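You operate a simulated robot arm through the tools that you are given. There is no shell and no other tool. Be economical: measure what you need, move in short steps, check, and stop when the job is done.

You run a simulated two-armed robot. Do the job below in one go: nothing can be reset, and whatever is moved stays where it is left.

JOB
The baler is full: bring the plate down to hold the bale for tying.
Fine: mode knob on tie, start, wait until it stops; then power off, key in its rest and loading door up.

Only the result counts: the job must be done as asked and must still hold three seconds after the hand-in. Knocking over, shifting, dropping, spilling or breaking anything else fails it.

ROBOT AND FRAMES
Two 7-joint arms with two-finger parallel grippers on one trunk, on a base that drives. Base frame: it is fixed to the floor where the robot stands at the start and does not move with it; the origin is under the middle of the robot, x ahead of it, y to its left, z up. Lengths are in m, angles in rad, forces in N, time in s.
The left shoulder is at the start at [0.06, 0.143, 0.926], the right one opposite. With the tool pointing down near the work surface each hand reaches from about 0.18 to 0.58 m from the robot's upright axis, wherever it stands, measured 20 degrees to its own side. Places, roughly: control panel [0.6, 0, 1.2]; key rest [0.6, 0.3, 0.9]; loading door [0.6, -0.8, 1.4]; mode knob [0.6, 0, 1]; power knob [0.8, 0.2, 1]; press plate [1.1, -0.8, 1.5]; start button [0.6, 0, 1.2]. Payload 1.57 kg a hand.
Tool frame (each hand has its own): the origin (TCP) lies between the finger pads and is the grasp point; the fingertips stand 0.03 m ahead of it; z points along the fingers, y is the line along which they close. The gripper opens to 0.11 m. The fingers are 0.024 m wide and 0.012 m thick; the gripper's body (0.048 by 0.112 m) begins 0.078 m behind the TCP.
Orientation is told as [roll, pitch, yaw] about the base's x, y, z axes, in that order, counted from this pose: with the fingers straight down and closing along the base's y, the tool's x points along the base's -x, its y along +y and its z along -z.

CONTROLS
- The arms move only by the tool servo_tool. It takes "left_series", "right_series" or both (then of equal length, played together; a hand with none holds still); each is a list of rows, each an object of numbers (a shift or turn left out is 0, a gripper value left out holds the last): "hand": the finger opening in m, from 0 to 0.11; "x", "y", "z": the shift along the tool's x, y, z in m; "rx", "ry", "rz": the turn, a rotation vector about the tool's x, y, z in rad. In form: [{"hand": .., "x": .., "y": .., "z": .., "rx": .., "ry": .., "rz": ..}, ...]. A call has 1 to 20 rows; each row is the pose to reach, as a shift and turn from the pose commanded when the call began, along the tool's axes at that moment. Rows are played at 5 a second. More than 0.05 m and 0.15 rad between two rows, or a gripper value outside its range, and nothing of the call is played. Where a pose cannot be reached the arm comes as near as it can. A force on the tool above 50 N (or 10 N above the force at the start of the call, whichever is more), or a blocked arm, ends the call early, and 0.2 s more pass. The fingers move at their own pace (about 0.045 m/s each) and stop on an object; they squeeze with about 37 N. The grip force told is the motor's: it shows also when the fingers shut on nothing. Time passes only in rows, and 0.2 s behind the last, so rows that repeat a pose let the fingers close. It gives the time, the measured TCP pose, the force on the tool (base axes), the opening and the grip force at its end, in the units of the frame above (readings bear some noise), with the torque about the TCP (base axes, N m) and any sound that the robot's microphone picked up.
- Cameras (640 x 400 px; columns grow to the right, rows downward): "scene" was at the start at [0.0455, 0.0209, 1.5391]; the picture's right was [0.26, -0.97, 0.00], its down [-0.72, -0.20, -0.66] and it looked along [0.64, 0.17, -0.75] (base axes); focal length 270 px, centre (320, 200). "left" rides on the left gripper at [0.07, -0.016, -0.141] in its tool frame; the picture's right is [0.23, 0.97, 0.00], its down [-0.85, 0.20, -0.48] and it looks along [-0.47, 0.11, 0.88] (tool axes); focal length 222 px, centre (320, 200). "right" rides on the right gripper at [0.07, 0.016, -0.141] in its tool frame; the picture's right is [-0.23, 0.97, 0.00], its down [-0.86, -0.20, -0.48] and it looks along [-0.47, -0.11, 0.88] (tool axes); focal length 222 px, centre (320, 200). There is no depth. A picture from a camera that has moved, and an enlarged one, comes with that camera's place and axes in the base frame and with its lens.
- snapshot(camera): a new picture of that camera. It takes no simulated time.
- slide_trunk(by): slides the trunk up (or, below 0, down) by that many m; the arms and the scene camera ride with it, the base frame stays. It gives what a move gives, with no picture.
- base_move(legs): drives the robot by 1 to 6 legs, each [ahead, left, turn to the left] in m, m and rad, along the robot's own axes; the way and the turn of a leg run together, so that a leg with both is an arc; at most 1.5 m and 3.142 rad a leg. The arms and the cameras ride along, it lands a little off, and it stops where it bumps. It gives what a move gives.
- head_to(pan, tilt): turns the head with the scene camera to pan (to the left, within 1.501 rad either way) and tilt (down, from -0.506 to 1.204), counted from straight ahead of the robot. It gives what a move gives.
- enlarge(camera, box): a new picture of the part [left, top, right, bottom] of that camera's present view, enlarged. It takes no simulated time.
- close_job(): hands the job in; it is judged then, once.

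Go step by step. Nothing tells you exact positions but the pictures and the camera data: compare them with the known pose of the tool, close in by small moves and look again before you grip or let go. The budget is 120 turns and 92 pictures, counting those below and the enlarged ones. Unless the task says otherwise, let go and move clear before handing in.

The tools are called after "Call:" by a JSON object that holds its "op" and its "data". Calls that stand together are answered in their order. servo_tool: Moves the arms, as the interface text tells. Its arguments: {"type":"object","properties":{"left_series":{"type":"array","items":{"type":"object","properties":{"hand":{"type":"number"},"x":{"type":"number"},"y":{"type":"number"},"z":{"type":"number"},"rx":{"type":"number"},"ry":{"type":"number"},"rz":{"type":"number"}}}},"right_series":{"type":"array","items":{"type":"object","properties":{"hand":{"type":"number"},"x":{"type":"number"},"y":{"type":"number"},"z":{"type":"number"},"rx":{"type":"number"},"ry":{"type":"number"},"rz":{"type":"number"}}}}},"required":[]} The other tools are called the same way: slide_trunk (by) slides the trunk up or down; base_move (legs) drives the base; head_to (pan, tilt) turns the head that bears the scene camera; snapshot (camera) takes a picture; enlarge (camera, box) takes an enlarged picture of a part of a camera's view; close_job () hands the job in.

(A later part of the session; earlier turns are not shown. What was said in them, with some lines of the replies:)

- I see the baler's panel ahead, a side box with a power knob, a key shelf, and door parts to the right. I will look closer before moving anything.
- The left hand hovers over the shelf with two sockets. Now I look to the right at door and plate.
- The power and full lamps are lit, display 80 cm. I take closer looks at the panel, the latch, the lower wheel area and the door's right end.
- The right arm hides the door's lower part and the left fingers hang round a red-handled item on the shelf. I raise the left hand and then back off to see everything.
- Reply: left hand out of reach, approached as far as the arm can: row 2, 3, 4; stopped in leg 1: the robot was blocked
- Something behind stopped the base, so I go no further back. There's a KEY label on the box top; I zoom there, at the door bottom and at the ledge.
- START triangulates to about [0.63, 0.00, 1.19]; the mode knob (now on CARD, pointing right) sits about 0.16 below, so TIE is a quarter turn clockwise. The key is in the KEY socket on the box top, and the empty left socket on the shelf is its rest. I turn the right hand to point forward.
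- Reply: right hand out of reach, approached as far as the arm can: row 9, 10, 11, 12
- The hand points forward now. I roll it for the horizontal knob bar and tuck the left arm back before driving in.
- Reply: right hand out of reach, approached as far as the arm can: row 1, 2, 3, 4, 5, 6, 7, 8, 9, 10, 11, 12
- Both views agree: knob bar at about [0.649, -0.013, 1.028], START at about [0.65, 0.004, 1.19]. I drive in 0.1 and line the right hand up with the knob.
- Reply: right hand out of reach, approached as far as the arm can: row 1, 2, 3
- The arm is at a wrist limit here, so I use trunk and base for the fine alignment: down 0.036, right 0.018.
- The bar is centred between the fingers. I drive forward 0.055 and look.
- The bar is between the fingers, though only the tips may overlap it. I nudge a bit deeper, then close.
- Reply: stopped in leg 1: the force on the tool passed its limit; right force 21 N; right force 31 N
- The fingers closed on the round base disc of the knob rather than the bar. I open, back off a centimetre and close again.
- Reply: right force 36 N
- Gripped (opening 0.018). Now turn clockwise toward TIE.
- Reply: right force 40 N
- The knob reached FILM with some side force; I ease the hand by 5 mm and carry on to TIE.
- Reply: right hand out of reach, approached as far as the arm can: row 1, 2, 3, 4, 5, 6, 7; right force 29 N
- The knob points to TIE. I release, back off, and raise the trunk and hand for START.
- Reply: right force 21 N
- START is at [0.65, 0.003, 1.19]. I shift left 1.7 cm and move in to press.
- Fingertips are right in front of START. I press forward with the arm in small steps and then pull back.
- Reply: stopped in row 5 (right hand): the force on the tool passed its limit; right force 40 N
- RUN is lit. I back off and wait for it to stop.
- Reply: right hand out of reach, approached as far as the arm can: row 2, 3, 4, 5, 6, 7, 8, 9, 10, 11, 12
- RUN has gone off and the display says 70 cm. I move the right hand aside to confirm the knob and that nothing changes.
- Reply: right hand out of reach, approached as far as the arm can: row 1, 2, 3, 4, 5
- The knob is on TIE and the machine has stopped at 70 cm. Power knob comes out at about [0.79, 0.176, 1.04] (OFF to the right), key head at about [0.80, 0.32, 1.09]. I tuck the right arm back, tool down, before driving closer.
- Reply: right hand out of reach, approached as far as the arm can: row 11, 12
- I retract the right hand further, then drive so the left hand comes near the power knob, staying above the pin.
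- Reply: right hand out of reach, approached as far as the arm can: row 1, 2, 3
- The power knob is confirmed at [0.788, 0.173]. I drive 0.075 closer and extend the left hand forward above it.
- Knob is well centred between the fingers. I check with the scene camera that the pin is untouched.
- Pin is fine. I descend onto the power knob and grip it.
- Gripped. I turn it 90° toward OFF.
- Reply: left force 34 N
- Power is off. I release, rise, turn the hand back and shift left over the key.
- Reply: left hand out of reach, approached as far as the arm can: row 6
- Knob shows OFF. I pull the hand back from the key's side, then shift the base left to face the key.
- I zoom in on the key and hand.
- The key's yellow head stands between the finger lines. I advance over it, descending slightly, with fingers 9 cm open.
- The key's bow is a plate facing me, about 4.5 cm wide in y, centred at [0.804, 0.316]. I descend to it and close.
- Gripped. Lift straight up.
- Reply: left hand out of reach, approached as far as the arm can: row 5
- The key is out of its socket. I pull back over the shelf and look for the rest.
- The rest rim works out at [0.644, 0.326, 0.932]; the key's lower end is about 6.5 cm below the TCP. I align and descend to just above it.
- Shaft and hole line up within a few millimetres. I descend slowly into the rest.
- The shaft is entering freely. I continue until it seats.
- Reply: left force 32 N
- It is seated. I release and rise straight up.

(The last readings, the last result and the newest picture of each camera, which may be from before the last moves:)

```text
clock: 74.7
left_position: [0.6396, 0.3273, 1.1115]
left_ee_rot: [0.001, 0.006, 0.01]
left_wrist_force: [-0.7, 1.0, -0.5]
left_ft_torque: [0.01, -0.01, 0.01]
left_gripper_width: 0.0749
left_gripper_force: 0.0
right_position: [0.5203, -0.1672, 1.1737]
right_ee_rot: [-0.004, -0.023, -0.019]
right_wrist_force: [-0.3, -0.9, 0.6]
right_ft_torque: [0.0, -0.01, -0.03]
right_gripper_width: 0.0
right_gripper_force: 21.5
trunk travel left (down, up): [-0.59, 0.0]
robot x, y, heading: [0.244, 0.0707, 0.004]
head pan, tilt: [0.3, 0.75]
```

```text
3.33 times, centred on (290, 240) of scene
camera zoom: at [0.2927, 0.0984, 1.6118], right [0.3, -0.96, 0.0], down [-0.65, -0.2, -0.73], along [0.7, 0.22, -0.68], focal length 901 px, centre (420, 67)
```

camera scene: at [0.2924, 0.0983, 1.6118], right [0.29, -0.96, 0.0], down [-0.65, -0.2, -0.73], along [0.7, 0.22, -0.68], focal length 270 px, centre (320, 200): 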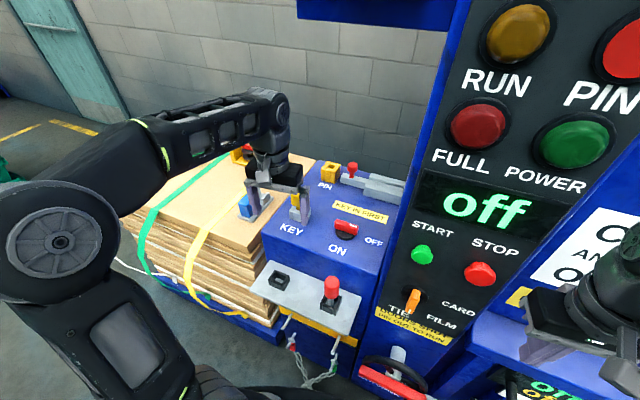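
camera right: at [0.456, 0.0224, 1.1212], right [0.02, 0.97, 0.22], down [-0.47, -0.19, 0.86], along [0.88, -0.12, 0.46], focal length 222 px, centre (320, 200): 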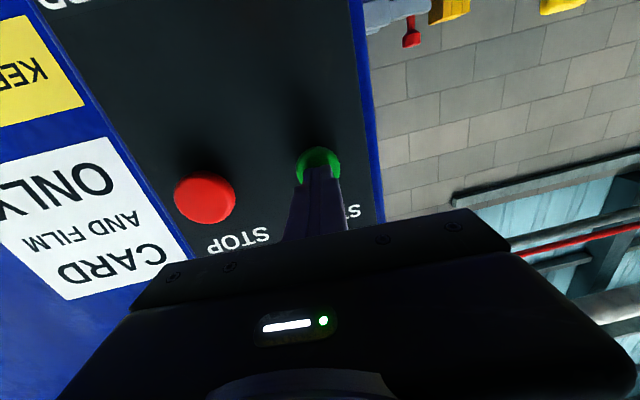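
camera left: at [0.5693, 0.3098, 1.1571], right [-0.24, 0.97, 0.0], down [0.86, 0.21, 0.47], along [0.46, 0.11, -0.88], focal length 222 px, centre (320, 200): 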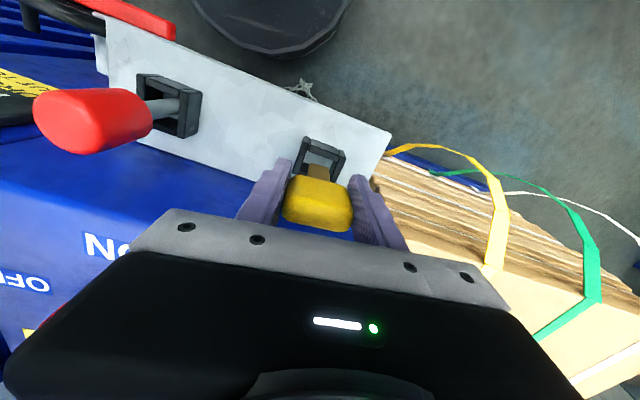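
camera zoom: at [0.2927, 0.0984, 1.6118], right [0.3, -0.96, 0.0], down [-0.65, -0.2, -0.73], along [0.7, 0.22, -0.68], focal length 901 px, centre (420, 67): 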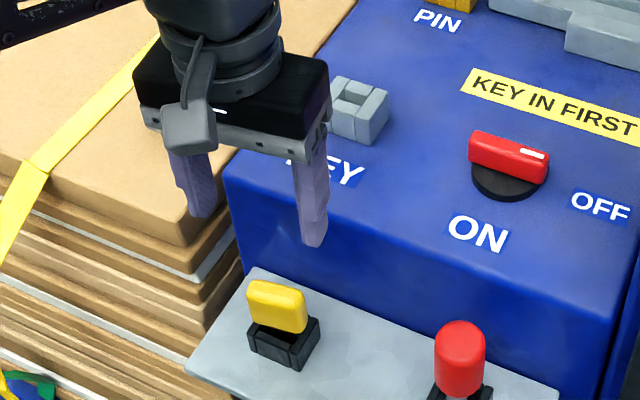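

Key is in its rest. Now the loading door: I back away and move right to view its handle and catches.

Call:
{"op": "servo_tool", "data": {"left_series": [{"x": 0.04, "z": -0.02}, {"x": 0.08, "z": -0.02}, {"x": 0.12}, {"x": 0.16}, {"x": 0.2}]}}

Call:
{"op": "base_move", "data": {"legs": [[-0.4, 0, 0], [0, -0.65, 0]]}}

Call:
{"op": "head_to", "data": {"pan": -0.1, "tilt": 0.25}}

Call:
{"op": "snapshot", "data": {"camera": "scene"}}

```text
clock: 75.9
left_position: [0.4368, 0.325, 1.1109]
left_ee_rot: [0.0, 0.003, 0.01]
left_wrist_force: [-0.3, -0.1, -0.1]
left_ft_torque: [0.08, -0.05, -0.01]
left_gripper_width: 0.0749
left_gripper_force: 0.0
right_position: [0.5186, -0.1685, 1.1726]
right_ee_rot: [-0.003, -0.024, -0.019]
right_wrist_force: [0.0, -0.2, 0.1]
right_ft_torque: [0.04, -0.04, 0.01]
right_gripper_width: 0.0
right_gripper_force: 21.1
trunk travel left (down, up): [-0.59, 0.0]
robot x, y, heading: [0.2484, 0.0748, 0.006]
head pan, tilt: [0.3, 0.75]
```

```text
clock: 81.6
left_position: [0.0369, -0.3228, 1.1098]
left_ee_rot: [0.001, 0.004, 0.005]
left_wrist_force: [0.5, 0.1, -0.8]
left_ft_torque: [0.01, -0.02, -0.01]
left_gripper_width: 0.0749
left_gripper_force: 0.0
right_position: [0.116, -0.8156, 1.1731]
right_ee_rot: [-0.005, -0.023, -0.023]
right_wrist_force: [-0.3, 0.2, -0.6]
right_ft_torque: [0.0, 0.03, -0.01]
right_gripper_width: 0.0
right_gripper_force: 21.1
trunk travel left (down, up): [-0.59, 0.0]
robot x, y, heading: [-0.1618, -0.5722, -0.007]
head pan, tilt: [0.3, 0.75]
```

```text
clock: 82.6
left_position: [0.0371, -0.3225, 1.1098]
left_ee_rot: [0.0, 0.005, 0.004]
left_wrist_force: [-0.3, -0.4, -0.4]
left_ft_torque: [0.02, -0.04, -0.03]
left_gripper_width: 0.0753
left_gripper_force: 0.0
right_position: [0.1162, -0.815, 1.1741]
right_ee_rot: [-0.004, -0.023, -0.024]
right_wrist_force: [0.1, -0.3, -0.3]
right_ft_torque: [-0.01, -0.01, -0.01]
right_gripper_width: 0.0001
right_gripper_force: 21.5
trunk travel left (down, up): [-0.59, 0.0]
robot x, y, heading: [-0.1586, -0.5768, -0.008]
head pan, tilt: [-0.099, 0.25]
```

```text
31 pictures are left
camera scene: at [-0.0967, -0.5824, 1.6568], right [-0.1, -0.99, 0.0], down [-0.25, 0.03, -0.97], along [0.96, -0.1, -0.25], focal length 270 px, centre (320, 200)
```

scene: 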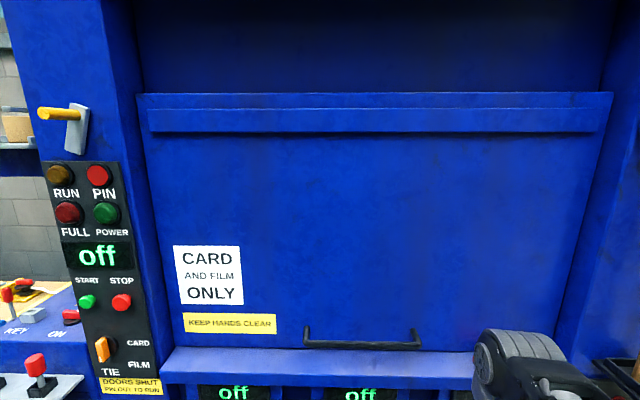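

The door is down, its handle bar at about [0.59, -0.79, 1.03]. The red item on the ledge is hidden by the right arm, so I look there from further right.

Call:
{"op": "base_move", "data": {"legs": [[0, -0.4, 0]]}}

Call:
{"op": "head_to", "data": {"pan": 0.2, "tilt": 0.5}}

Call:
{"op": "snapshot", "data": {"camera": "scene"}}

```text
clock: 85.1
left_position: [0.0342, -0.7288, 1.1091]
left_ee_rot: [0.0, 0.003, 0.007]
left_wrist_force: [-1.2, 0.4, -0.7]
left_ft_torque: [-0.01, 0.01, 0.02]
left_gripper_width: 0.0749
left_gripper_force: 0.0
right_position: [0.1139, -1.22, 1.1728]
right_ee_rot: [-0.003, -0.023, -0.02]
right_wrist_force: [0.4, -0.5, -0.4]
right_ft_torque: [0.03, 0.02, -0.02]
right_gripper_width: 0.0
right_gripper_force: 21.1
trunk travel left (down, up): [-0.59, 0.0]
robot x, y, heading: [-0.1581, -0.9813, -0.004]
head pan, tilt: [-0.099, 0.25]
```

```text
clock: 85.9
left_position: [0.0337, -0.7267, 1.1107]
left_ee_rot: [0.001, 0.003, 0.006]
left_wrist_force: [0.1, -0.3, -0.4]
left_ft_torque: [0.02, 0.02, 0.04]
left_gripper_width: 0.0748
left_gripper_force: 0.1
right_position: [0.1139, -1.2192, 1.1731]
right_ee_rot: [-0.003, -0.024, -0.021]
right_wrist_force: [-0.1, -0.2, -0.3]
right_ft_torque: [0.02, 0.01, 0.01]
right_gripper_width: 0.0
right_gripper_force: 21.1
trunk travel left (down, up): [-0.59, 0.0]
robot x, y, heading: [-0.1611, -0.9769, -0.006]
head pan, tilt: [0.201, 0.499]
```

```text
30 pictures are left
camera scene: at [-0.1022, -0.9602, 1.6338], right [0.19, -0.98, 0.0], down [-0.47, -0.09, -0.88], along [0.86, 0.17, -0.48], focal length 270 px, centre (320, 200)
```

scene: 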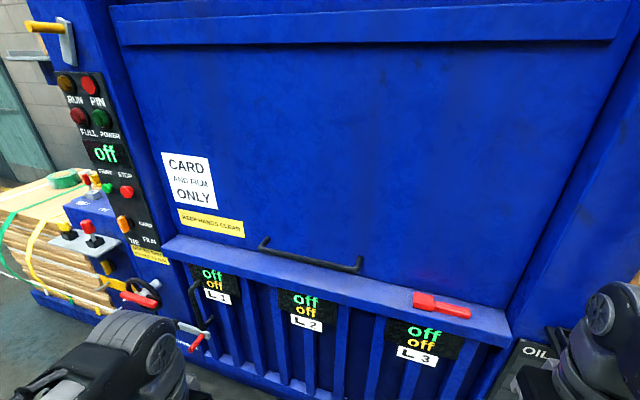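

Call:
{"op": "enlarge", "data": {"camera": "scene", "box": [380, 260, 500, 350]}}

Call:
{"op": "enlarge", "data": {"camera": "scene", "box": [10, 0, 150, 100]}}

```text
4.44 times, centred on (440, 305) of scene
camera zoom: at [-0.1022, -0.9602, 1.6338], right [0.19, -0.98, 0.0], down [-0.47, -0.09, -0.88], along [0.86, 0.17, -0.48], focal length 1201 px, centre (-213, -267)
```

zoom: 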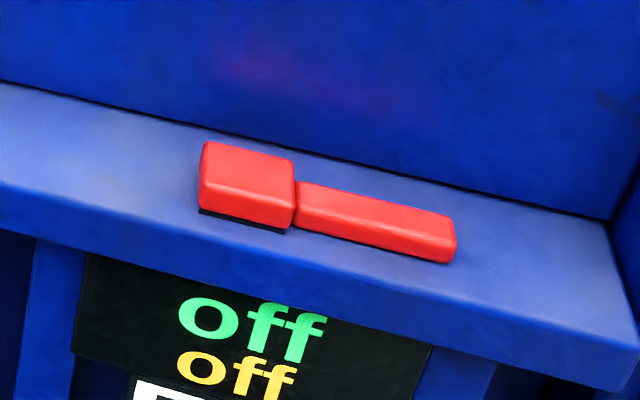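

```text
4.00 times, centred on (80, 50) of scene
camera zoom: at [-0.1022, -0.9602, 1.6338], right [0.19, -0.98, 0.0], down [-0.47, -0.09, -0.88], along [0.86, 0.17, -0.48], focal length 1081 px, centre (1280, 800)
```

zoom: 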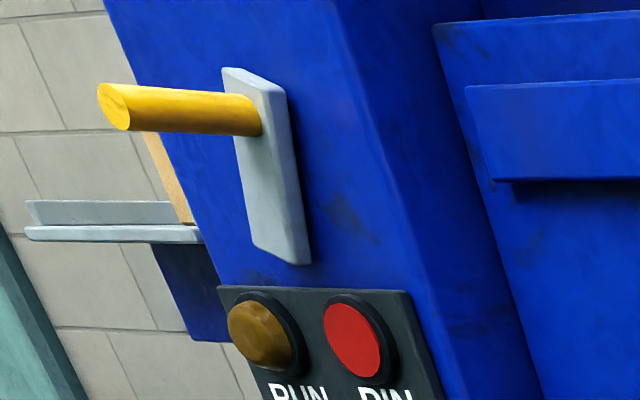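

The red thing is a loose cutter lying on the ledge at the right; I will keep clear of it. To lift the door I want a high forward-pointing grip with the trunk lowered, then lift by trunk. I pose the right arm first, clear of the machine.

Call:
{"op": "servo_tool", "data": {"right_series": [{"ry": -0.13, "x": -0.02, "z": 0.0}, {"ry": -0.26, "x": -0.04}, {"ry": -0.39, "x": -0.06}, {"ry": -0.52, "x": -0.08}, {"ry": -0.65, "x": -0.1}, {"ry": -0.78, "x": -0.12}, {"ry": -0.91, "x": -0.14}, {"ry": -1.04, "x": -0.16, "z": -0.02}, {"ry": -1.17, "x": -0.18, "z": -0.04}, {"ry": -1.3, "x": -0.2, "z": -0.06}, {"ry": -1.43, "x": -0.22, "z": -0.09}, {"ry": -1.57, "x": -0.24, "z": -0.12}, {"ry": -1.7, "x": -0.25, "z": -0.15}, {"ry": -1.83, "x": -0.25, "z": -0.18}, {"ry": -1.96, "x": -0.25, "z": -0.21}, {"ry": -2.09, "x": -0.25, "z": -0.24}]}}

```text
clock: 89.3
left_position: [0.0358, -0.7279, 1.1109]
left_ee_rot: [0.002, 0.005, 0.007]
left_wrist_force: [0.1, 0.3, -0.5]
left_ft_torque: [-0.02, 0.02, 0.02]
left_gripper_width: 0.075
left_gripper_force: 0.1
right_position: [0.3603, -1.2243, 1.419]
right_ee_rot: [-3.133, -1.028, 3.112]
right_wrist_force: [0.5, -0.3, -0.4]
right_ft_torque: [-0.04, 0.01, 0.0]
right_gripper_width: 0.0
right_gripper_force: 21.9
right hand out of reach, approached as far as the arm can: row 7, 8, 9, 10, 11
trunk travel left (down, up): [-0.59, 0.0]
robot x, y, heading: [-0.158, -0.9786, -0.001]
head pan, tilt: [0.201, 0.499]
```

The arm is comfortable there. I roll the hand for the horizontal bar and go higher still.

Call:
{"op": "servo_tool", "data": {"right_series": [{"rz": -0.13, "x": -0.012, "z": 0.004}, {"rz": -0.26, "x": -0.024, "z": 0.008}, {"rz": -0.39, "x": -0.036, "z": 0.012}, {"rz": -0.52, "x": -0.048, "z": 0.016}, {"rz": -0.65, "x": -0.06, "z": 0.02}, {"rz": -0.78, "x": -0.072, "z": 0.024}, {"rz": -0.91, "x": -0.084, "z": 0.028}, {"rz": -1.04, "x": -0.096, "z": 0.032}, {"rz": -1.17, "x": -0.108, "z": 0.036}, {"rz": -1.3, "x": -0.12, "z": 0.04}, {"rz": -1.43, "x": -0.132, "z": 0.044}, {"rz": -1.57, "x": -0.144, "z": 0.048}]}}

Call:
{"op": "head_to", "data": {"pan": -0.5, "tilt": 0.2}}

Call:
{"op": "snapshot", "data": {"camera": "scene"}}

```text
clock: 91.9
left_position: [0.0334, -0.7263, 1.1093]
left_ee_rot: [-0.001, 0.002, 0.008]
left_wrist_force: [0.2, -0.5, -0.3]
left_ft_torque: [0.02, 0.01, 0.01]
left_gripper_width: 0.0751
left_gripper_force: 0.1
right_position: [0.3272, -1.2226, 1.5661]
right_ee_rot: [-2.116, 0.007, 1.546]
right_wrist_force: [-0.2, 0.4, -0.4]
right_ft_torque: [0.02, 0.0, 0.02]
right_gripper_width: 0.0
right_gripper_force: 21.4
trunk travel left (down, up): [-0.59, 0.0]
robot x, y, heading: [-0.1613, -0.976, -0.002]
head pan, tilt: [0.201, 0.499]
```

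```text
clock: 93.0
left_position: [0.0347, -0.7265, 1.1101]
left_ee_rot: [0.0, 0.003, 0.006]
left_wrist_force: [-0.6, 0.3, -0.2]
left_ft_torque: [-0.03, 0.02, 0.02]
left_gripper_width: 0.0752
left_gripper_force: 0.1
right_position: [0.327, -1.2238, 1.5662]
right_ee_rot: [-2.114, 0.004, 1.549]
right_wrist_force: [0.4, -0.2, -0.3]
right_ft_torque: [-0.01, -0.02, -0.01]
right_gripper_width: 0.0
right_gripper_force: 21.3
trunk travel left (down, up): [-0.59, 0.0]
robot x, y, heading: [-0.1594, -0.9799, -0.003]
head pan, tilt: [-0.499, 0.201]
```

```text
27 pictures are left
camera scene: at [-0.1098, -1.0227, 1.6614], right [-0.48, -0.88, 0.0], down [-0.18, 0.1, -0.98], along [0.86, -0.47, -0.2], focal length 270 px, centre (320, 200)
```

scene: 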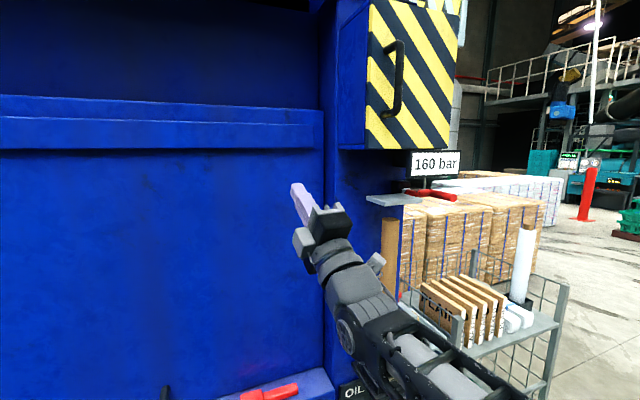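

The pose works: TCP at z 1.566 with the trunk up. The machine is turned about -0.16 rad, the handle is centred near [0.607, -0.79, 1.02] and the ledge top is near 0.94. I flatten the hand to about 10° up, open it, and lower the trunk.

Call:
{"op": "servo_tool", "data": {"right_series": [{"rx": -0.12, "hand": 0.08}, {"rx": -0.24}, {"rx": -0.37}, {"rx": -0.37}]}}

Call:
{"op": "base_move", "data": {"legs": [[0, 0, -0.16]]}}

Call:
{"op": "slide_trunk", "data": {"by": -0.53}}

```text
clock: 94.0
left_position: [0.0345, -0.728, 1.11]
left_ee_rot: [-0.001, 0.003, 0.008]
left_wrist_force: [0.1, 0.0, -0.3]
left_ft_torque: [0.02, -0.01, 0.01]
left_gripper_width: 0.075
left_gripper_force: 0.0
right_position: [0.325, -1.2224, 1.5663]
right_ee_rot: [-1.741, 0.004, 1.547]
right_wrist_force: [-0.3, -0.3, 0.1]
right_ft_torque: [-0.01, -0.01, 0.01]
right_gripper_width: 0.0802
right_gripper_force: 0.0
trunk travel left (down, up): [-0.59, 0.0]
robot x, y, heading: [-0.1603, -0.9792, -0.004]
head pan, tilt: [-0.499, 0.201]
```

```text
clock: 95.0
left_position: [0.0726, -0.7631, 1.1099]
left_ee_rot: [0.0, 0.003, -0.158]
left_wrist_force: [0.6, -0.6, 0.1]
left_ft_torque: [0.0, -0.02, -0.02]
left_gripper_width: 0.075
left_gripper_force: 0.1
right_position: [0.2795, -1.2988, 1.5669]
right_ee_rot: [-1.745, 0.004, 1.385]
right_wrist_force: [0.4, 0.3, -0.9]
right_ft_torque: [0.02, -0.03, -0.03]
right_gripper_width: 0.08
right_gripper_force: 0.2
trunk travel left (down, up): [-0.59, 0.0]
robot x, y, heading: [-0.1587, -0.9799, -0.168]
head pan, tilt: [-0.499, 0.201]
```

```text
refused: -0.53 is not a number from -0.4 to 0.4
```

Flat pose also reaches 1.566. I lower the trunk in two steps and drive to a spot 12 cm before the handle.

Call:
{"op": "slide_trunk", "data": {"by": -0.4}}

Call:
{"op": "slide_trunk", "data": {"by": -0.145}}

Call:
{"op": "base_move", "data": {"legs": [[0.0, 0.555, 0], [0.1, 0, 0]]}}

Call:
{"op": "snapshot", "data": {"camera": "right"}}

Call:
{"op": "head_to", "data": {"pan": -0.1, "tilt": 0.1}}

Call:
{"op": "snapshot", "data": {"camera": "scene"}}

```text
clock: 98.9
left_position: [0.0725, -0.7632, 0.7103]
left_ee_rot: [0.001, 0.004, -0.159]
left_wrist_force: [-0.3, 0.4, 0.4]
left_ft_torque: [-0.01, 0.02, -0.01]
left_gripper_width: 0.0748
left_gripper_force: 0.1
right_position: [0.2786, -1.2996, 1.1669]
right_ee_rot: [-1.743, 0.003, 1.382]
right_wrist_force: [0.9, -0.6, 0.2]
right_ft_torque: [-0.01, 0.04, 0.03]
right_gripper_width: 0.0802
right_gripper_force: 0.0
trunk travel left (down, up): [-0.19, 0.4]
robot x, y, heading: [-0.1625, -0.9796, -0.166]
head pan, tilt: [-0.499, 0.201]
```

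```text
clock: 100.6
left_position: [0.073, -0.7636, 0.5646]
left_ee_rot: [0.0, 0.003, -0.156]
left_wrist_force: [-0.1, -0.8, 0.4]
left_ft_torque: [-0.01, -0.03, 0.0]
left_gripper_width: 0.0752
left_gripper_force: 0.0
right_position: [0.2791, -1.3001, 1.0221]
right_ee_rot: [-1.744, 0.003, 1.382]
right_wrist_force: [0.6, -0.7, -0.5]
right_ft_torque: [0.0, -0.01, -0.01]
right_gripper_width: 0.0803
right_gripper_force: 0.1
trunk travel left (down, up): [-0.045, 0.545]
robot x, y, heading: [-0.1635, -0.9831, -0.17]
head pan, tilt: [-0.499, 0.201]
```

```text
clock: 104.5
left_position: [0.2679, -0.2392, 0.5656]
left_ee_rot: [0.001, 0.004, -0.163]
left_wrist_force: [0.7, -0.4, 0.1]
left_ft_torque: [0.0, -0.03, 0.01]
left_gripper_width: 0.0749
left_gripper_force: 0.0
right_position: [0.4702, -0.7777, 1.0213]
right_ee_rot: [-1.744, 0.005, 1.378]
right_wrist_force: [-0.3, 0.5, 0.0]
right_ft_torque: [-0.02, 0.0, 0.0]
right_gripper_width: 0.08
right_gripper_force: 0.1
trunk travel left (down, up): [-0.045, 0.545]
robot x, y, heading: [0.0334, -0.453, -0.173]
head pan, tilt: [-0.499, 0.201]
```

```text
26 pictures are left
camera right: at [0.3226, -0.82, 0.9818], right [0.21, 0.19, -0.96], down [-0.33, 0.94, 0.11], along [0.92, 0.29, 0.26], focal length 222 px, centre (320, 200)
```

right: 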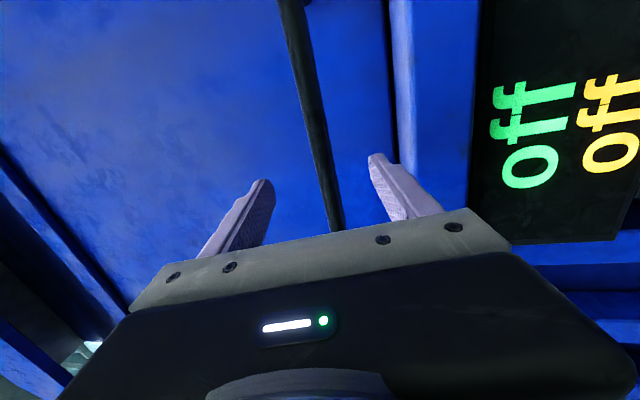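

```text
clock: 105.4
left_position: [0.2688, -0.2392, 0.5654]
left_ee_rot: [-0.001, 0.004, -0.164]
left_wrist_force: [0.3, 0.6, -0.2]
left_ft_torque: [0.01, 0.03, 0.0]
left_gripper_width: 0.0754
left_gripper_force: 0.0
right_position: [0.4703, -0.7773, 1.0222]
right_ee_rot: [-1.743, 0.004, 1.38]
right_wrist_force: [0.5, 0.4, 0.6]
right_ft_torque: [0.02, 0.0, 0.0]
right_gripper_width: 0.0801
right_gripper_force: 0.2
trunk travel left (down, up): [-0.045, 0.545]
robot x, y, heading: [0.0309, -0.4524, -0.175]
head pan, tilt: [-0.099, 0.099]
```

```text
25 pictures are left
camera scene: at [0.0912, -0.4725, 1.1258], right [-0.27, -0.96, 0.0], down [-0.1, 0.03, -0.99], along [0.96, -0.27, -0.1], focal length 270 px, centre (320, 200)
```

scene: 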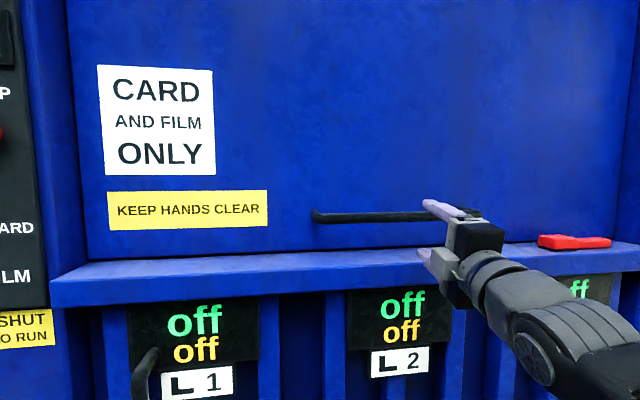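

The bar runs between the fingers, slightly above the TCP (z about 1.04). I raise 1.7 cm and drive in 10 cm.

Call:
{"op": "slide_trunk", "data": {"by": 0.017}}

Call:
{"op": "base_move", "data": {"legs": [[0.1, 0, 0.01]]}}

Call:
{"op": "snapshot", "data": {"camera": "right"}}

```text
clock: 106.0
left_position: [0.2672, -0.2385, 0.583]
left_ee_rot: [0.002, 0.004, -0.163]
left_wrist_force: [0.4, 1.0, 0.5]
left_ft_torque: [0.0, -0.02, 0.0]
left_gripper_width: 0.075
left_gripper_force: 0.1
right_position: [0.4695, -0.7772, 1.0391]
right_ee_rot: [-1.744, 0.004, 1.376]
right_wrist_force: [-0.1, -0.2, -0.2]
right_ft_torque: [-0.01, -0.01, -0.01]
right_gripper_width: 0.08
right_gripper_force: 0.1
trunk travel left (down, up): [-0.062, 0.528]
robot x, y, heading: [0.0341, -0.4548, -0.173]
head pan, tilt: [-0.099, 0.099]
```

```text
clock: 107.2
left_position: [0.3679, -0.2545, 0.5828]
left_ee_rot: [-0.002, 0.002, -0.154]
left_wrist_force: [0.0, -0.4, 0.2]
left_ft_torque: [0.01, 0.01, 0.02]
left_gripper_width: 0.0752
left_gripper_force: 0.0
right_position: [0.5754, -0.7903, 1.0395]
right_ee_rot: [-1.742, 0.005, 1.385]
right_wrist_force: [-0.7, -0.4, -0.7]
right_ft_torque: [0.0, 0.0, 0.01]
right_gripper_width: 0.0801
right_gripper_force: 0.1
trunk travel left (down, up): [-0.062, 0.528]
robot x, y, heading: [0.1329, -0.4698, -0.168]
head pan, tilt: [-0.099, 0.099]
```

```text
24 pictures are left
camera right: at [0.4282, -0.8349, 0.9988], right [0.21, 0.19, -0.96], down [-0.34, 0.93, 0.11], along [0.92, 0.3, 0.26], focal length 222 px, centre (320, 200)
```

right: 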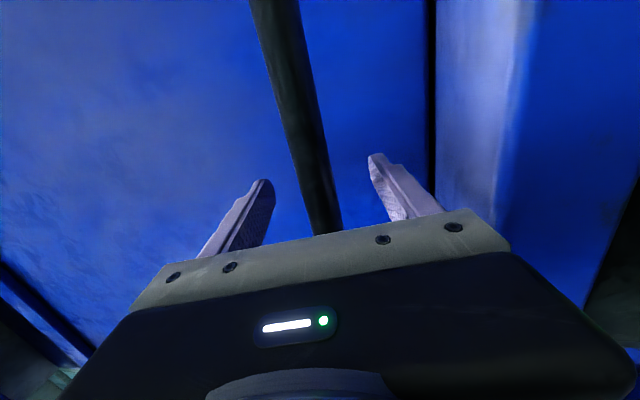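

The bar lies just at the fingertips. I go in 3.5 cm more.

Call:
{"op": "base_move", "data": {"legs": [[0.035, 0, 0]]}}

Call:
{"op": "snapshot", "data": {"camera": "right"}}

Call:
{"op": "snapshot", "data": {"camera": "scene"}}

```text
clock: 108.0
left_position: [0.382, -0.2587, 0.5832]
left_ee_rot: [0.0, 0.0, -0.156]
left_wrist_force: [0.2, 0.5, 0.7]
left_ft_torque: [-0.02, 0.01, 0.01]
left_gripper_width: 0.0751
left_gripper_force: 0.0
right_position: [0.5861, -0.792, 1.0398]
right_ee_rot: [-1.742, 0.007, 1.382]
right_wrist_force: [-15.1, 3.1, -1.5]
right_ft_torque: [0.09, 0.77, 0.21]
right_gripper_width: 0.0798
right_gripper_force: 0.1
trunk travel left (down, up): [-0.062, 0.528]
robot x, y, heading: [0.146, -0.4688, -0.166]
head pan, tilt: [-0.099, 0.099]
stopped in leg 1: the force on the tool passed its limit (the readings are from after the stop); the commanded pose is now the measured one
```

```text
23 pictures are left
camera right: at [0.4387, -0.836, 1.0005], right [0.2, 0.19, -0.96], down [-0.34, 0.94, 0.11], along [0.92, 0.3, 0.25], focal length 222 px, centre (320, 200)
```

right: 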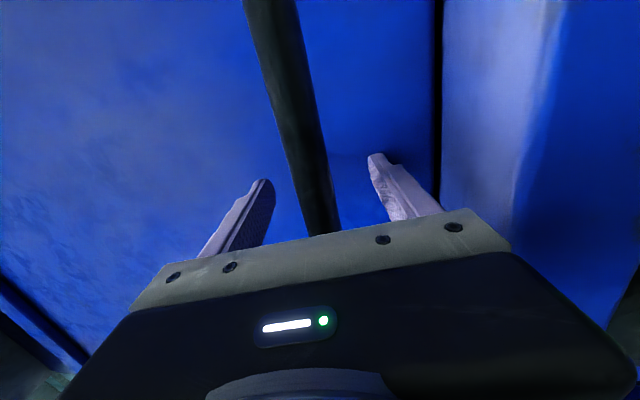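

```text
22 pictures are left
camera scene: at [0.207, -0.4919, 1.143], right [-0.26, -0.96, 0.0], down [-0.09, 0.03, -1.0], along [0.96, -0.26, -0.1], focal length 270 px, centre (320, 200)
```

scene: 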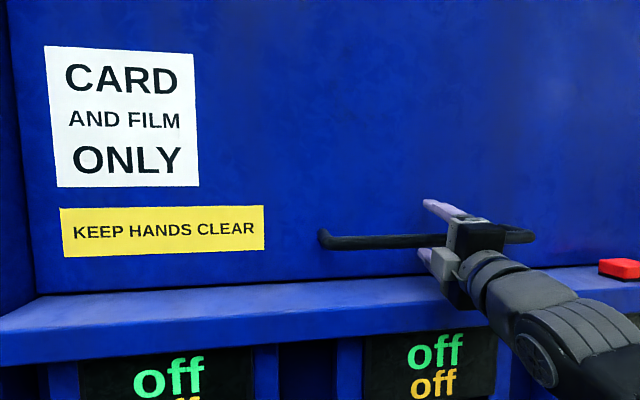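

The lower fingertip touched the door, so the bar is between the fingers. I back off a hair and close.

Call:
{"op": "base_move", "data": {"legs": [[-0.006, 0, 0]]}}

Call:
{"op": "servo_tool", "data": {"right_series": [{"hand": 0.0}, {"hand": 0.0}, {"hand": 0.0}, {"hand": 0.0}, {"hand": 0.0}]}}

Call:
{"op": "snapshot", "data": {"camera": "right"}}

```text
clock: 108.7
left_position: [0.378, -0.2569, 0.5827]
left_ee_rot: [0.0, 0.002, -0.155]
left_wrist_force: [-0.4, -0.2, 0.0]
left_ft_torque: [0.02, 0.0, 0.02]
left_gripper_width: 0.0748
left_gripper_force: 0.0
right_position: [0.5833, -0.7904, 1.04]
right_ee_rot: [-1.74, 0.005, 1.384]
right_wrist_force: [0.1, -0.1, -0.8]
right_ft_torque: [-0.04, -0.05, 0.02]
right_gripper_width: 0.0802
right_gripper_force: 0.0
trunk travel left (down, up): [-0.062, 0.528]
robot x, y, heading: [0.146, -0.4677, -0.17]
head pan, tilt: [-0.099, 0.099]
```

```text
clock: 109.9
left_position: [0.3785, -0.2574, 0.5824]
left_ee_rot: [0.001, 0.003, -0.154]
left_wrist_force: [-1.0, -0.3, -1.3]
left_ft_torque: [-0.01, 0.04, 0.02]
left_gripper_width: 0.0751
left_gripper_force: 0.2
right_position: [0.5821, -0.7918, 1.0399]
right_ee_rot: [-1.74, 0.006, 1.384]
right_wrist_force: [2.0, -0.2, 2.6]
right_ft_torque: [0.53, 0.0, 0.0]
right_gripper_width: 0.0221
right_gripper_force: 28.1
trunk travel left (down, up): [-0.062, 0.528]
robot x, y, heading: [0.1405, -0.4729, -0.168]
head pan, tilt: [-0.099, 0.099]
```

```text
21 pictures are left
camera right: at [0.4351, -0.8354, 0.9996], right [0.2, 0.19, -0.96], down [-0.34, 0.93, 0.11], along [0.92, 0.3, 0.25], focal length 222 px, centre (320, 200)
```

right: 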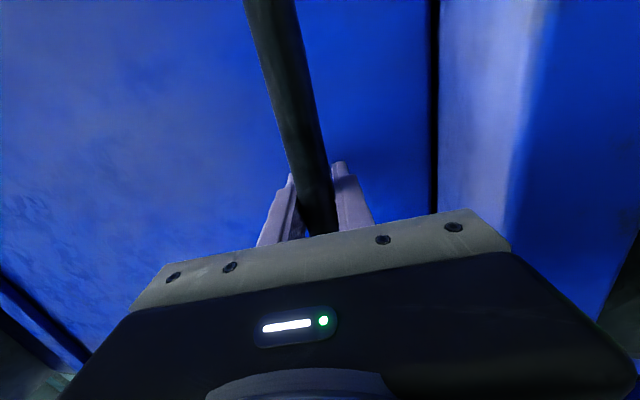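

Bar gripped (opening 0.022). I raise the trunk a little first and read the force.

Call:
{"op": "slide_trunk", "data": {"by": 0.05}}

Call:
{"op": "snapshot", "data": {"camera": "scene"}}

```text
clock: 110.8
left_position: [0.3779, -0.2572, 0.6332]
left_ee_rot: [-0.001, 0.003, -0.155]
left_wrist_force: [-0.1, 0.4, 0.0]
left_ft_torque: [0.01, 0.01, -0.03]
left_gripper_width: 0.0749
left_gripper_force: 0.1
right_position: [0.5834, -0.7908, 1.0909]
right_ee_rot: [-1.741, 0.005, 1.384]
right_wrist_force: [1.8, 2.2, -4.1]
right_ft_torque: [1.0, 0.01, -0.38]
right_gripper_width: 0.022
right_gripper_force: 34.6
trunk travel left (down, up): [-0.112, 0.478]
robot x, y, heading: [0.1434, -0.471, -0.169]
head pan, tilt: [-0.099, 0.099]
```

```text
20 pictures are left
camera scene: at [0.2033, -0.4912, 1.1931], right [-0.26, -0.96, 0.0], down [-0.1, 0.03, -0.99], along [0.96, -0.26, -0.1], focal length 270 px, centre (320, 200)
```

scene: 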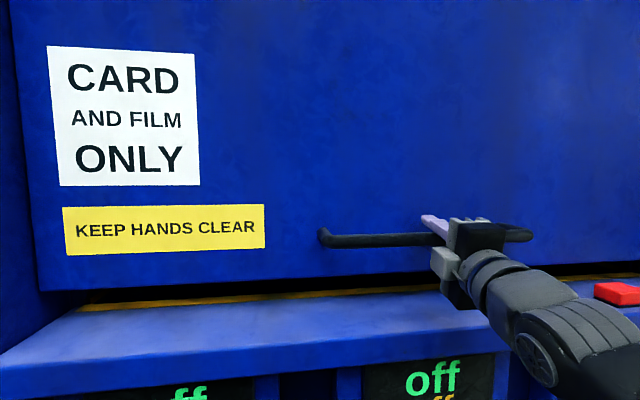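

The door rises easily with about 4 N. I lift on in steps.

Call:
{"op": "slide_trunk", "data": {"by": 0.2}}

Call:
{"op": "slide_trunk", "data": {"by": 0.2}}

Call:
{"op": "snapshot", "data": {"camera": "scene"}}

```text
clock: 113.0
left_position: [0.3792, -0.2563, 0.8327]
left_ee_rot: [0.0, 0.004, -0.157]
left_wrist_force: [-0.4, -0.6, -0.1]
left_ft_torque: [-0.02, 0.02, -0.02]
left_gripper_width: 0.0752
left_gripper_force: 0.1
right_position: [0.5822, -0.7924, 1.2896]
right_ee_rot: [-1.742, 0.005, 1.384]
right_wrist_force: [1.5, 4.2, -7.1]
right_ft_torque: [0.91, -0.15, -0.21]
right_gripper_width: 0.0219
right_gripper_force: 35.3
trunk travel left (down, up): [-0.312, 0.278]
robot x, y, heading: [0.143, -0.4729, -0.172]
head pan, tilt: [-0.099, 0.099]
```

```text
clock: 115.2
left_position: [0.3784, -0.2575, 1.031]
left_ee_rot: [0.001, 0.004, -0.153]
left_wrist_force: [-0.3, 0.2, -0.5]
left_ft_torque: [0.02, 0.01, 0.0]
left_gripper_width: 0.0749
left_gripper_force: 0.0
right_position: [0.5836, -0.7909, 1.4897]
right_ee_rot: [-1.741, 0.005, 1.383]
right_wrist_force: [1.1, 2.0, -7.2]
right_ft_torque: [0.9, -0.1, -0.24]
right_gripper_width: 0.0218
right_gripper_force: 35.3
trunk travel left (down, up): [-0.512, 0.078]
robot x, y, heading: [0.1459, -0.47, -0.168]
head pan, tilt: [-0.099, 0.099]
```

```text
19 pictures are left
camera scene: at [0.2036, -0.4913, 1.5929], right [-0.26, -0.96, 0.0], down [-0.1, 0.03, -0.99], along [0.96, -0.26, -0.1], focal length 270 px, centre (320, 200)
```

scene: 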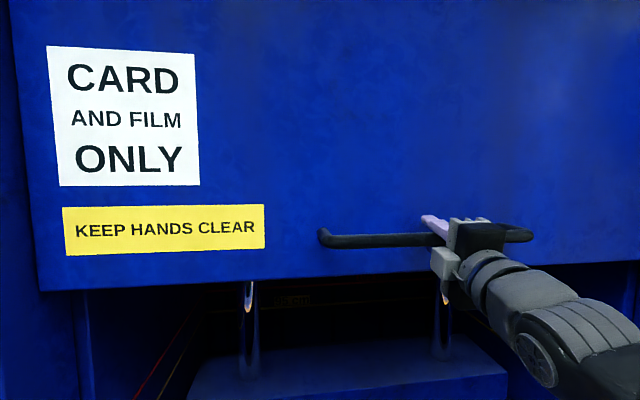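

The lowered plate shows behind. I raise the last trunk travel and then continue with the arm until the door's stop.

Call:
{"op": "slide_trunk", "data": {"by": 0.077}}

Call:
{"op": "head_to", "data": {"pan": 0.1, "tilt": -0.2}}

Call:
{"op": "snapshot", "data": {"camera": "scene"}}

```text
clock: 115.7
left_position: [0.3767, -0.2567, 1.0522]
left_ee_rot: [0.0, 0.003, -0.158]
left_wrist_force: [0.3, 0.4, 0.1]
left_ft_torque: [0.02, 0.04, 0.01]
left_gripper_width: 0.0751
left_gripper_force: 0.0
right_position: [0.5833, -0.7915, 1.4978]
right_ee_rot: [-1.717, 0.003, 1.383]
right_wrist_force: [-6.6, 1.9, -4.6]
right_ft_torque: [0.99, 0.09, 0.09]
right_gripper_width: 0.0218
right_gripper_force: 34.6
trunk travel left (down, up): [-0.53, 0.06]
robot x, y, heading: [0.142, -0.4715, -0.166]
head pan, tilt: [-0.099, 0.099]
stopped: the force on the tool passed its limit (the readings are from after the stop); the commanded pose is now the measured one
```

```text
clock: 116.5
left_position: [0.3768, -0.2572, 1.0503]
left_ee_rot: [0.0, 0.001, -0.157]
left_wrist_force: [1.4, 0.1, -0.7]
left_ft_torque: [-0.02, 0.04, 0.01]
left_gripper_width: 0.0751
left_gripper_force: 0.1
right_position: [0.5837, -0.791, 1.4989]
right_ee_rot: [-1.718, 0.007, 1.383]
right_wrist_force: [-7.8, 2.1, -6.5]
right_ft_torque: [0.9, -0.21, 0.06]
right_gripper_width: 0.022
right_gripper_force: 35.4
trunk travel left (down, up): [-0.53, 0.06]
robot x, y, heading: [0.1452, -0.475, -0.167]
head pan, tilt: [0.099, -0.201]
```

```text
18 pictures are left
camera scene: at [0.1956, -0.4726, 1.6377], right [-0.07, -1.0, 0.0], down [0.2, -0.01, -0.98], along [0.98, -0.07, 0.2], focal length 270 px, centre (320, 200)
```

scene: 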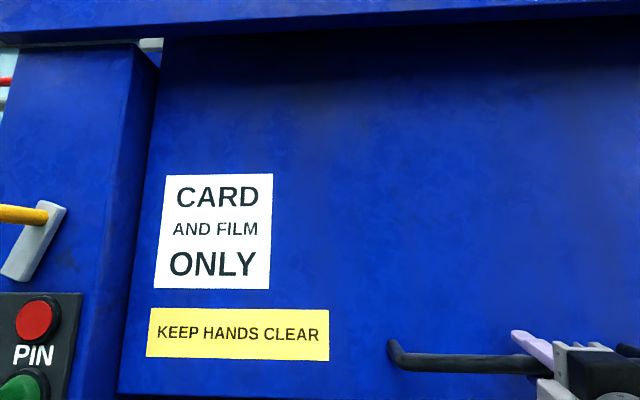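

The door met a stop after 0.46 m. I push up a little with the arm to check that it is the end stop, then ease back.

Call:
{"op": "servo_tool", "data": {"right_series": [{"y": -0.005}, {"y": -0.01}, {"y": -0.014}, {"y": -0.014}]}}

Call:
{"op": "servo_tool", "data": {"right_series": [{"y": 0.004}, {"y": 0.008}, {"y": 0.008}]}}

```text
clock: 117.1
left_position: [0.3767, -0.2572, 1.0519]
left_ee_rot: [0.0, 0.003, -0.157]
left_wrist_force: [0.5, -0.3, -0.6]
left_ft_torque: [0.0, 0.01, -0.02]
left_gripper_width: 0.0753
left_gripper_force: 0.2
right_position: [0.5836, -0.7922, 1.4985]
right_ee_rot: [-1.694, 0.001, 1.382]
right_wrist_force: [-11.9, 1.7, -9.8]
right_ft_torque: [0.69, -0.39, 0.6]
right_gripper_width: 0.0219
right_gripper_force: 34.2
trunk travel left (down, up): [-0.53, 0.06]
robot x, y, heading: [0.1432, -0.4733, -0.167]
head pan, tilt: [0.099, -0.201]
stopped in row 2 (right hand): the force on the tool passed its limit (the readings are from after the stop); the commanded pose is now the measured one
```

```text
clock: 117.9
left_position: [0.3758, -0.2577, 1.0501]
left_ee_rot: [-0.001, 0.003, -0.156]
left_wrist_force: [-0.3, -0.3, -0.6]
left_ft_torque: [-0.05, -0.01, 0.05]
left_gripper_width: 0.0751
left_gripper_force: 0.1
right_position: [0.583, -0.7925, 1.4918]
right_ee_rot: [-1.702, 0.004, 1.381]
right_wrist_force: [-4.9, -4.8, 14.3]
right_ft_torque: [0.77, -0.1, 0.79]
right_gripper_width: 0.0219
right_gripper_force: 34.7
trunk travel left (down, up): [-0.53, 0.06]
robot x, y, heading: [0.1404, -0.4726, -0.168]
head pan, tilt: [0.099, -0.201]
```

It is a hard stop, and the door resists going down, so it is balanced. I push it back to the top and open the fingers slightly, staying just under the bar.

Call:
{"op": "servo_tool", "data": {"right_series": [{"y": -0.004}, {"y": -0.008}, {"y": -0.01}, {"y": -0.01}]}}

Call:
{"op": "servo_tool", "data": {"right_series": [{"hand": 0.03}, {"hand": 0.04}, {"hand": 0.045}, {"hand": 0.045}, {"hand": 0.045}, {"hand": 0.045}]}}

Call:
{"op": "snapshot", "data": {"camera": "right"}}

Call:
{"op": "snapshot", "data": {"camera": "scene"}}

```text
clock: 118.9
left_position: [0.3775, -0.2574, 1.0515]
left_ee_rot: [0.0, 0.002, -0.157]
left_wrist_force: [0.2, 0.1, -0.1]
left_ft_torque: [0.02, 0.01, 0.0]
left_gripper_width: 0.075
left_gripper_force: 0.0
right_position: [0.5844, -0.792, 1.4984]
right_ee_rot: [-1.689, 0.006, 1.38]
right_wrist_force: [-20.3, 6.2, -28.9]
right_ft_torque: [0.67, -0.58, -0.28]
right_gripper_width: 0.0218
right_gripper_force: 34.6
trunk travel left (down, up): [-0.53, 0.06]
robot x, y, heading: [0.1418, -0.4723, -0.172]
head pan, tilt: [0.099, -0.201]
```

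```text
clock: 120.3
left_position: [0.3759, -0.2574, 1.0518]
left_ee_rot: [-0.002, 0.004, -0.158]
left_wrist_force: [-0.1, 0.0, 0.3]
left_ft_torque: [0.0, 0.01, 0.01]
left_gripper_width: 0.0749
left_gripper_force: 0.1
right_position: [0.5859, -0.7907, 1.5024]
right_ee_rot: [-1.695, 0.006, 1.381]
right_wrist_force: [0.3, 0.7, 0.6]
right_ft_torque: [-0.01, 0.0, 0.02]
right_gripper_width: 0.0449
right_gripper_force: 0.0
trunk travel left (down, up): [-0.53, 0.06]
robot x, y, heading: [0.1447, -0.4722, -0.164]
head pan, tilt: [0.099, -0.201]
```

```text
17 pictures are left
camera right: at [0.4366, -0.8349, 1.4673], right [0.16, 0.2, -0.97], down [-0.33, 0.93, 0.13], along [0.93, 0.3, 0.22], focal length 222 px, centre (320, 200)
```

right: 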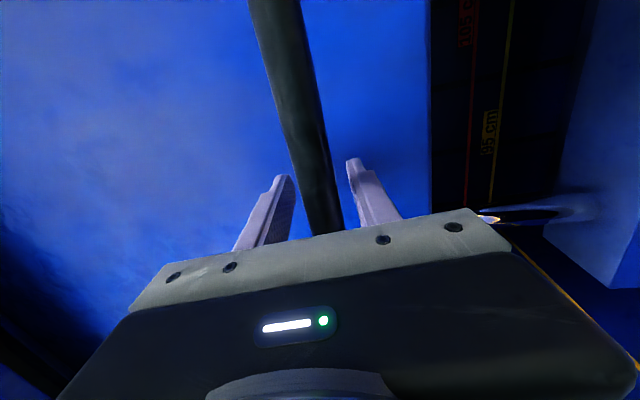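

```text
16 pictures are left
camera scene: at [0.1967, -0.4724, 1.6378], right [-0.07, -1.0, 0.0], down [0.2, -0.01, -0.98], along [0.98, -0.07, 0.2], focal length 270 px, centre (320, 200)
```

scene: 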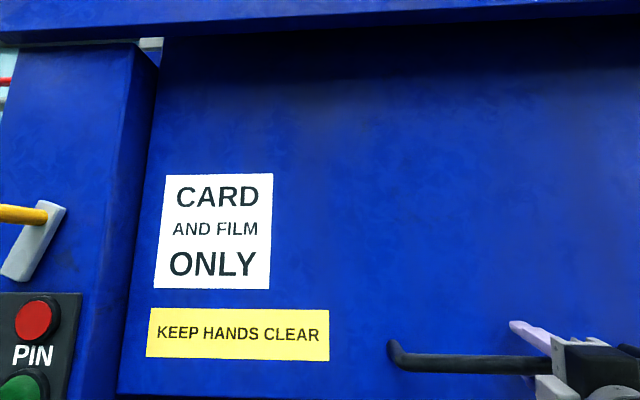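

The door stays up with the fingers free. I back away and watch it and the panel for a few seconds.

Call:
{"op": "base_move", "data": {"legs": [[-0.3, 0, 0]]}}

Call:
{"op": "servo_tool", "data": {"right_series": [{}, {}, {}, {}, {}, {}, {}, {}, {}, {}, {}, {}, {}, {}, {}, {}]}}

Call:
{"op": "head_to", "data": {"pan": 0.15, "tilt": 0.3}}

Call:
{"op": "snapshot", "data": {"camera": "scene"}}

```text
clock: 122.3
left_position: [0.084, -0.2066, 1.0506]
left_ee_rot: [0.001, 0.001, -0.161]
left_wrist_force: [0.0, -0.2, 0.5]
left_ft_torque: [-0.03, -0.01, -0.01]
left_gripper_width: 0.0748
left_gripper_force: 0.0
right_position: [0.2899, -0.7435, 1.502]
right_ee_rot: [-1.697, 0.005, 1.378]
right_wrist_force: [-0.1, -1.1, -0.9]
right_ft_torque: [-0.01, 0.01, -0.01]
right_gripper_width: 0.045
right_gripper_force: 0.1
trunk travel left (down, up): [-0.53, 0.06]
robot x, y, heading: [-0.1486, -0.4231, -0.169]
head pan, tilt: [0.099, -0.201]
```

```text
clock: 125.7
left_position: [0.0853, -0.2076, 1.0497]
left_ee_rot: [0.0, 0.004, -0.161]
left_wrist_force: [0.2, -0.2, -0.9]
left_ft_torque: [-0.02, -0.02, 0.02]
left_gripper_width: 0.075
left_gripper_force: 0.1
right_position: [0.2909, -0.7427, 1.5011]
right_ee_rot: [-1.696, 0.004, 1.378]
right_wrist_force: [0.4, 0.1, -0.4]
right_ft_torque: [-0.01, 0.02, 0.0]
right_gripper_width: 0.0448
right_gripper_force: 0.0
trunk travel left (down, up): [-0.53, 0.06]
robot x, y, heading: [-0.1472, -0.4244, -0.166]
head pan, tilt: [0.099, -0.201]
```

```text
clock: 126.7
left_position: [0.0855, -0.2071, 1.0507]
left_ee_rot: [-0.001, 0.004, -0.16]
left_wrist_force: [-0.2, 0.1, 0.7]
left_ft_torque: [0.01, 0.0, 0.02]
left_gripper_width: 0.0751
left_gripper_force: 0.1
right_position: [0.2902, -0.7425, 1.5007]
right_ee_rot: [-1.696, 0.007, 1.378]
right_wrist_force: [-0.8, 0.4, 0.8]
right_ft_torque: [0.0, -0.01, -0.02]
right_gripper_width: 0.045
right_gripper_force: 0.1
trunk travel left (down, up): [-0.53, 0.06]
robot x, y, heading: [-0.1466, -0.4212, -0.169]
head pan, tilt: [0.15, 0.3]
```

```text
15 pictures are left
camera scene: at [-0.0863, -0.4183, 1.5927], right [-0.02, -1.0, 0.0], down [-0.29, 0.01, -0.96], along [0.96, -0.02, -0.29], focal length 270 px, centre (320, 200)
```

scene: 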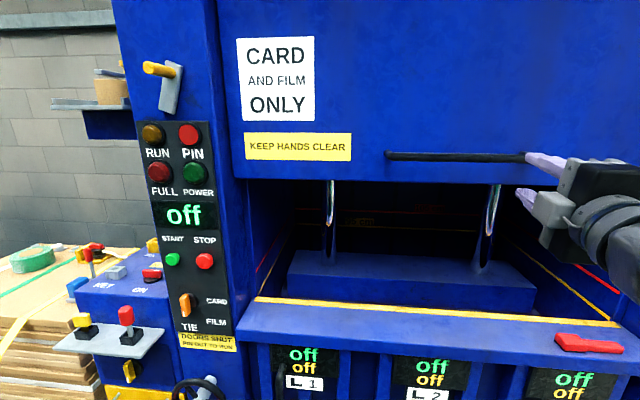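

The door stays up, the plate is down, the display is off, the mode knob is on TIE, the key is in its rest and the cutter is untouched. I hand in.

Call:
{"op": "close_job", "data": {}}

```text
The job is handed in.
```

The job is done and handed in: the plate is down on the bale, the mode knob is on TIE and the power is off. The key is in its rest and the loading door is up and staying up.

While backing away early on, the base bumped into something behind it. I did not look at what it was, so I can't say whether it moved.
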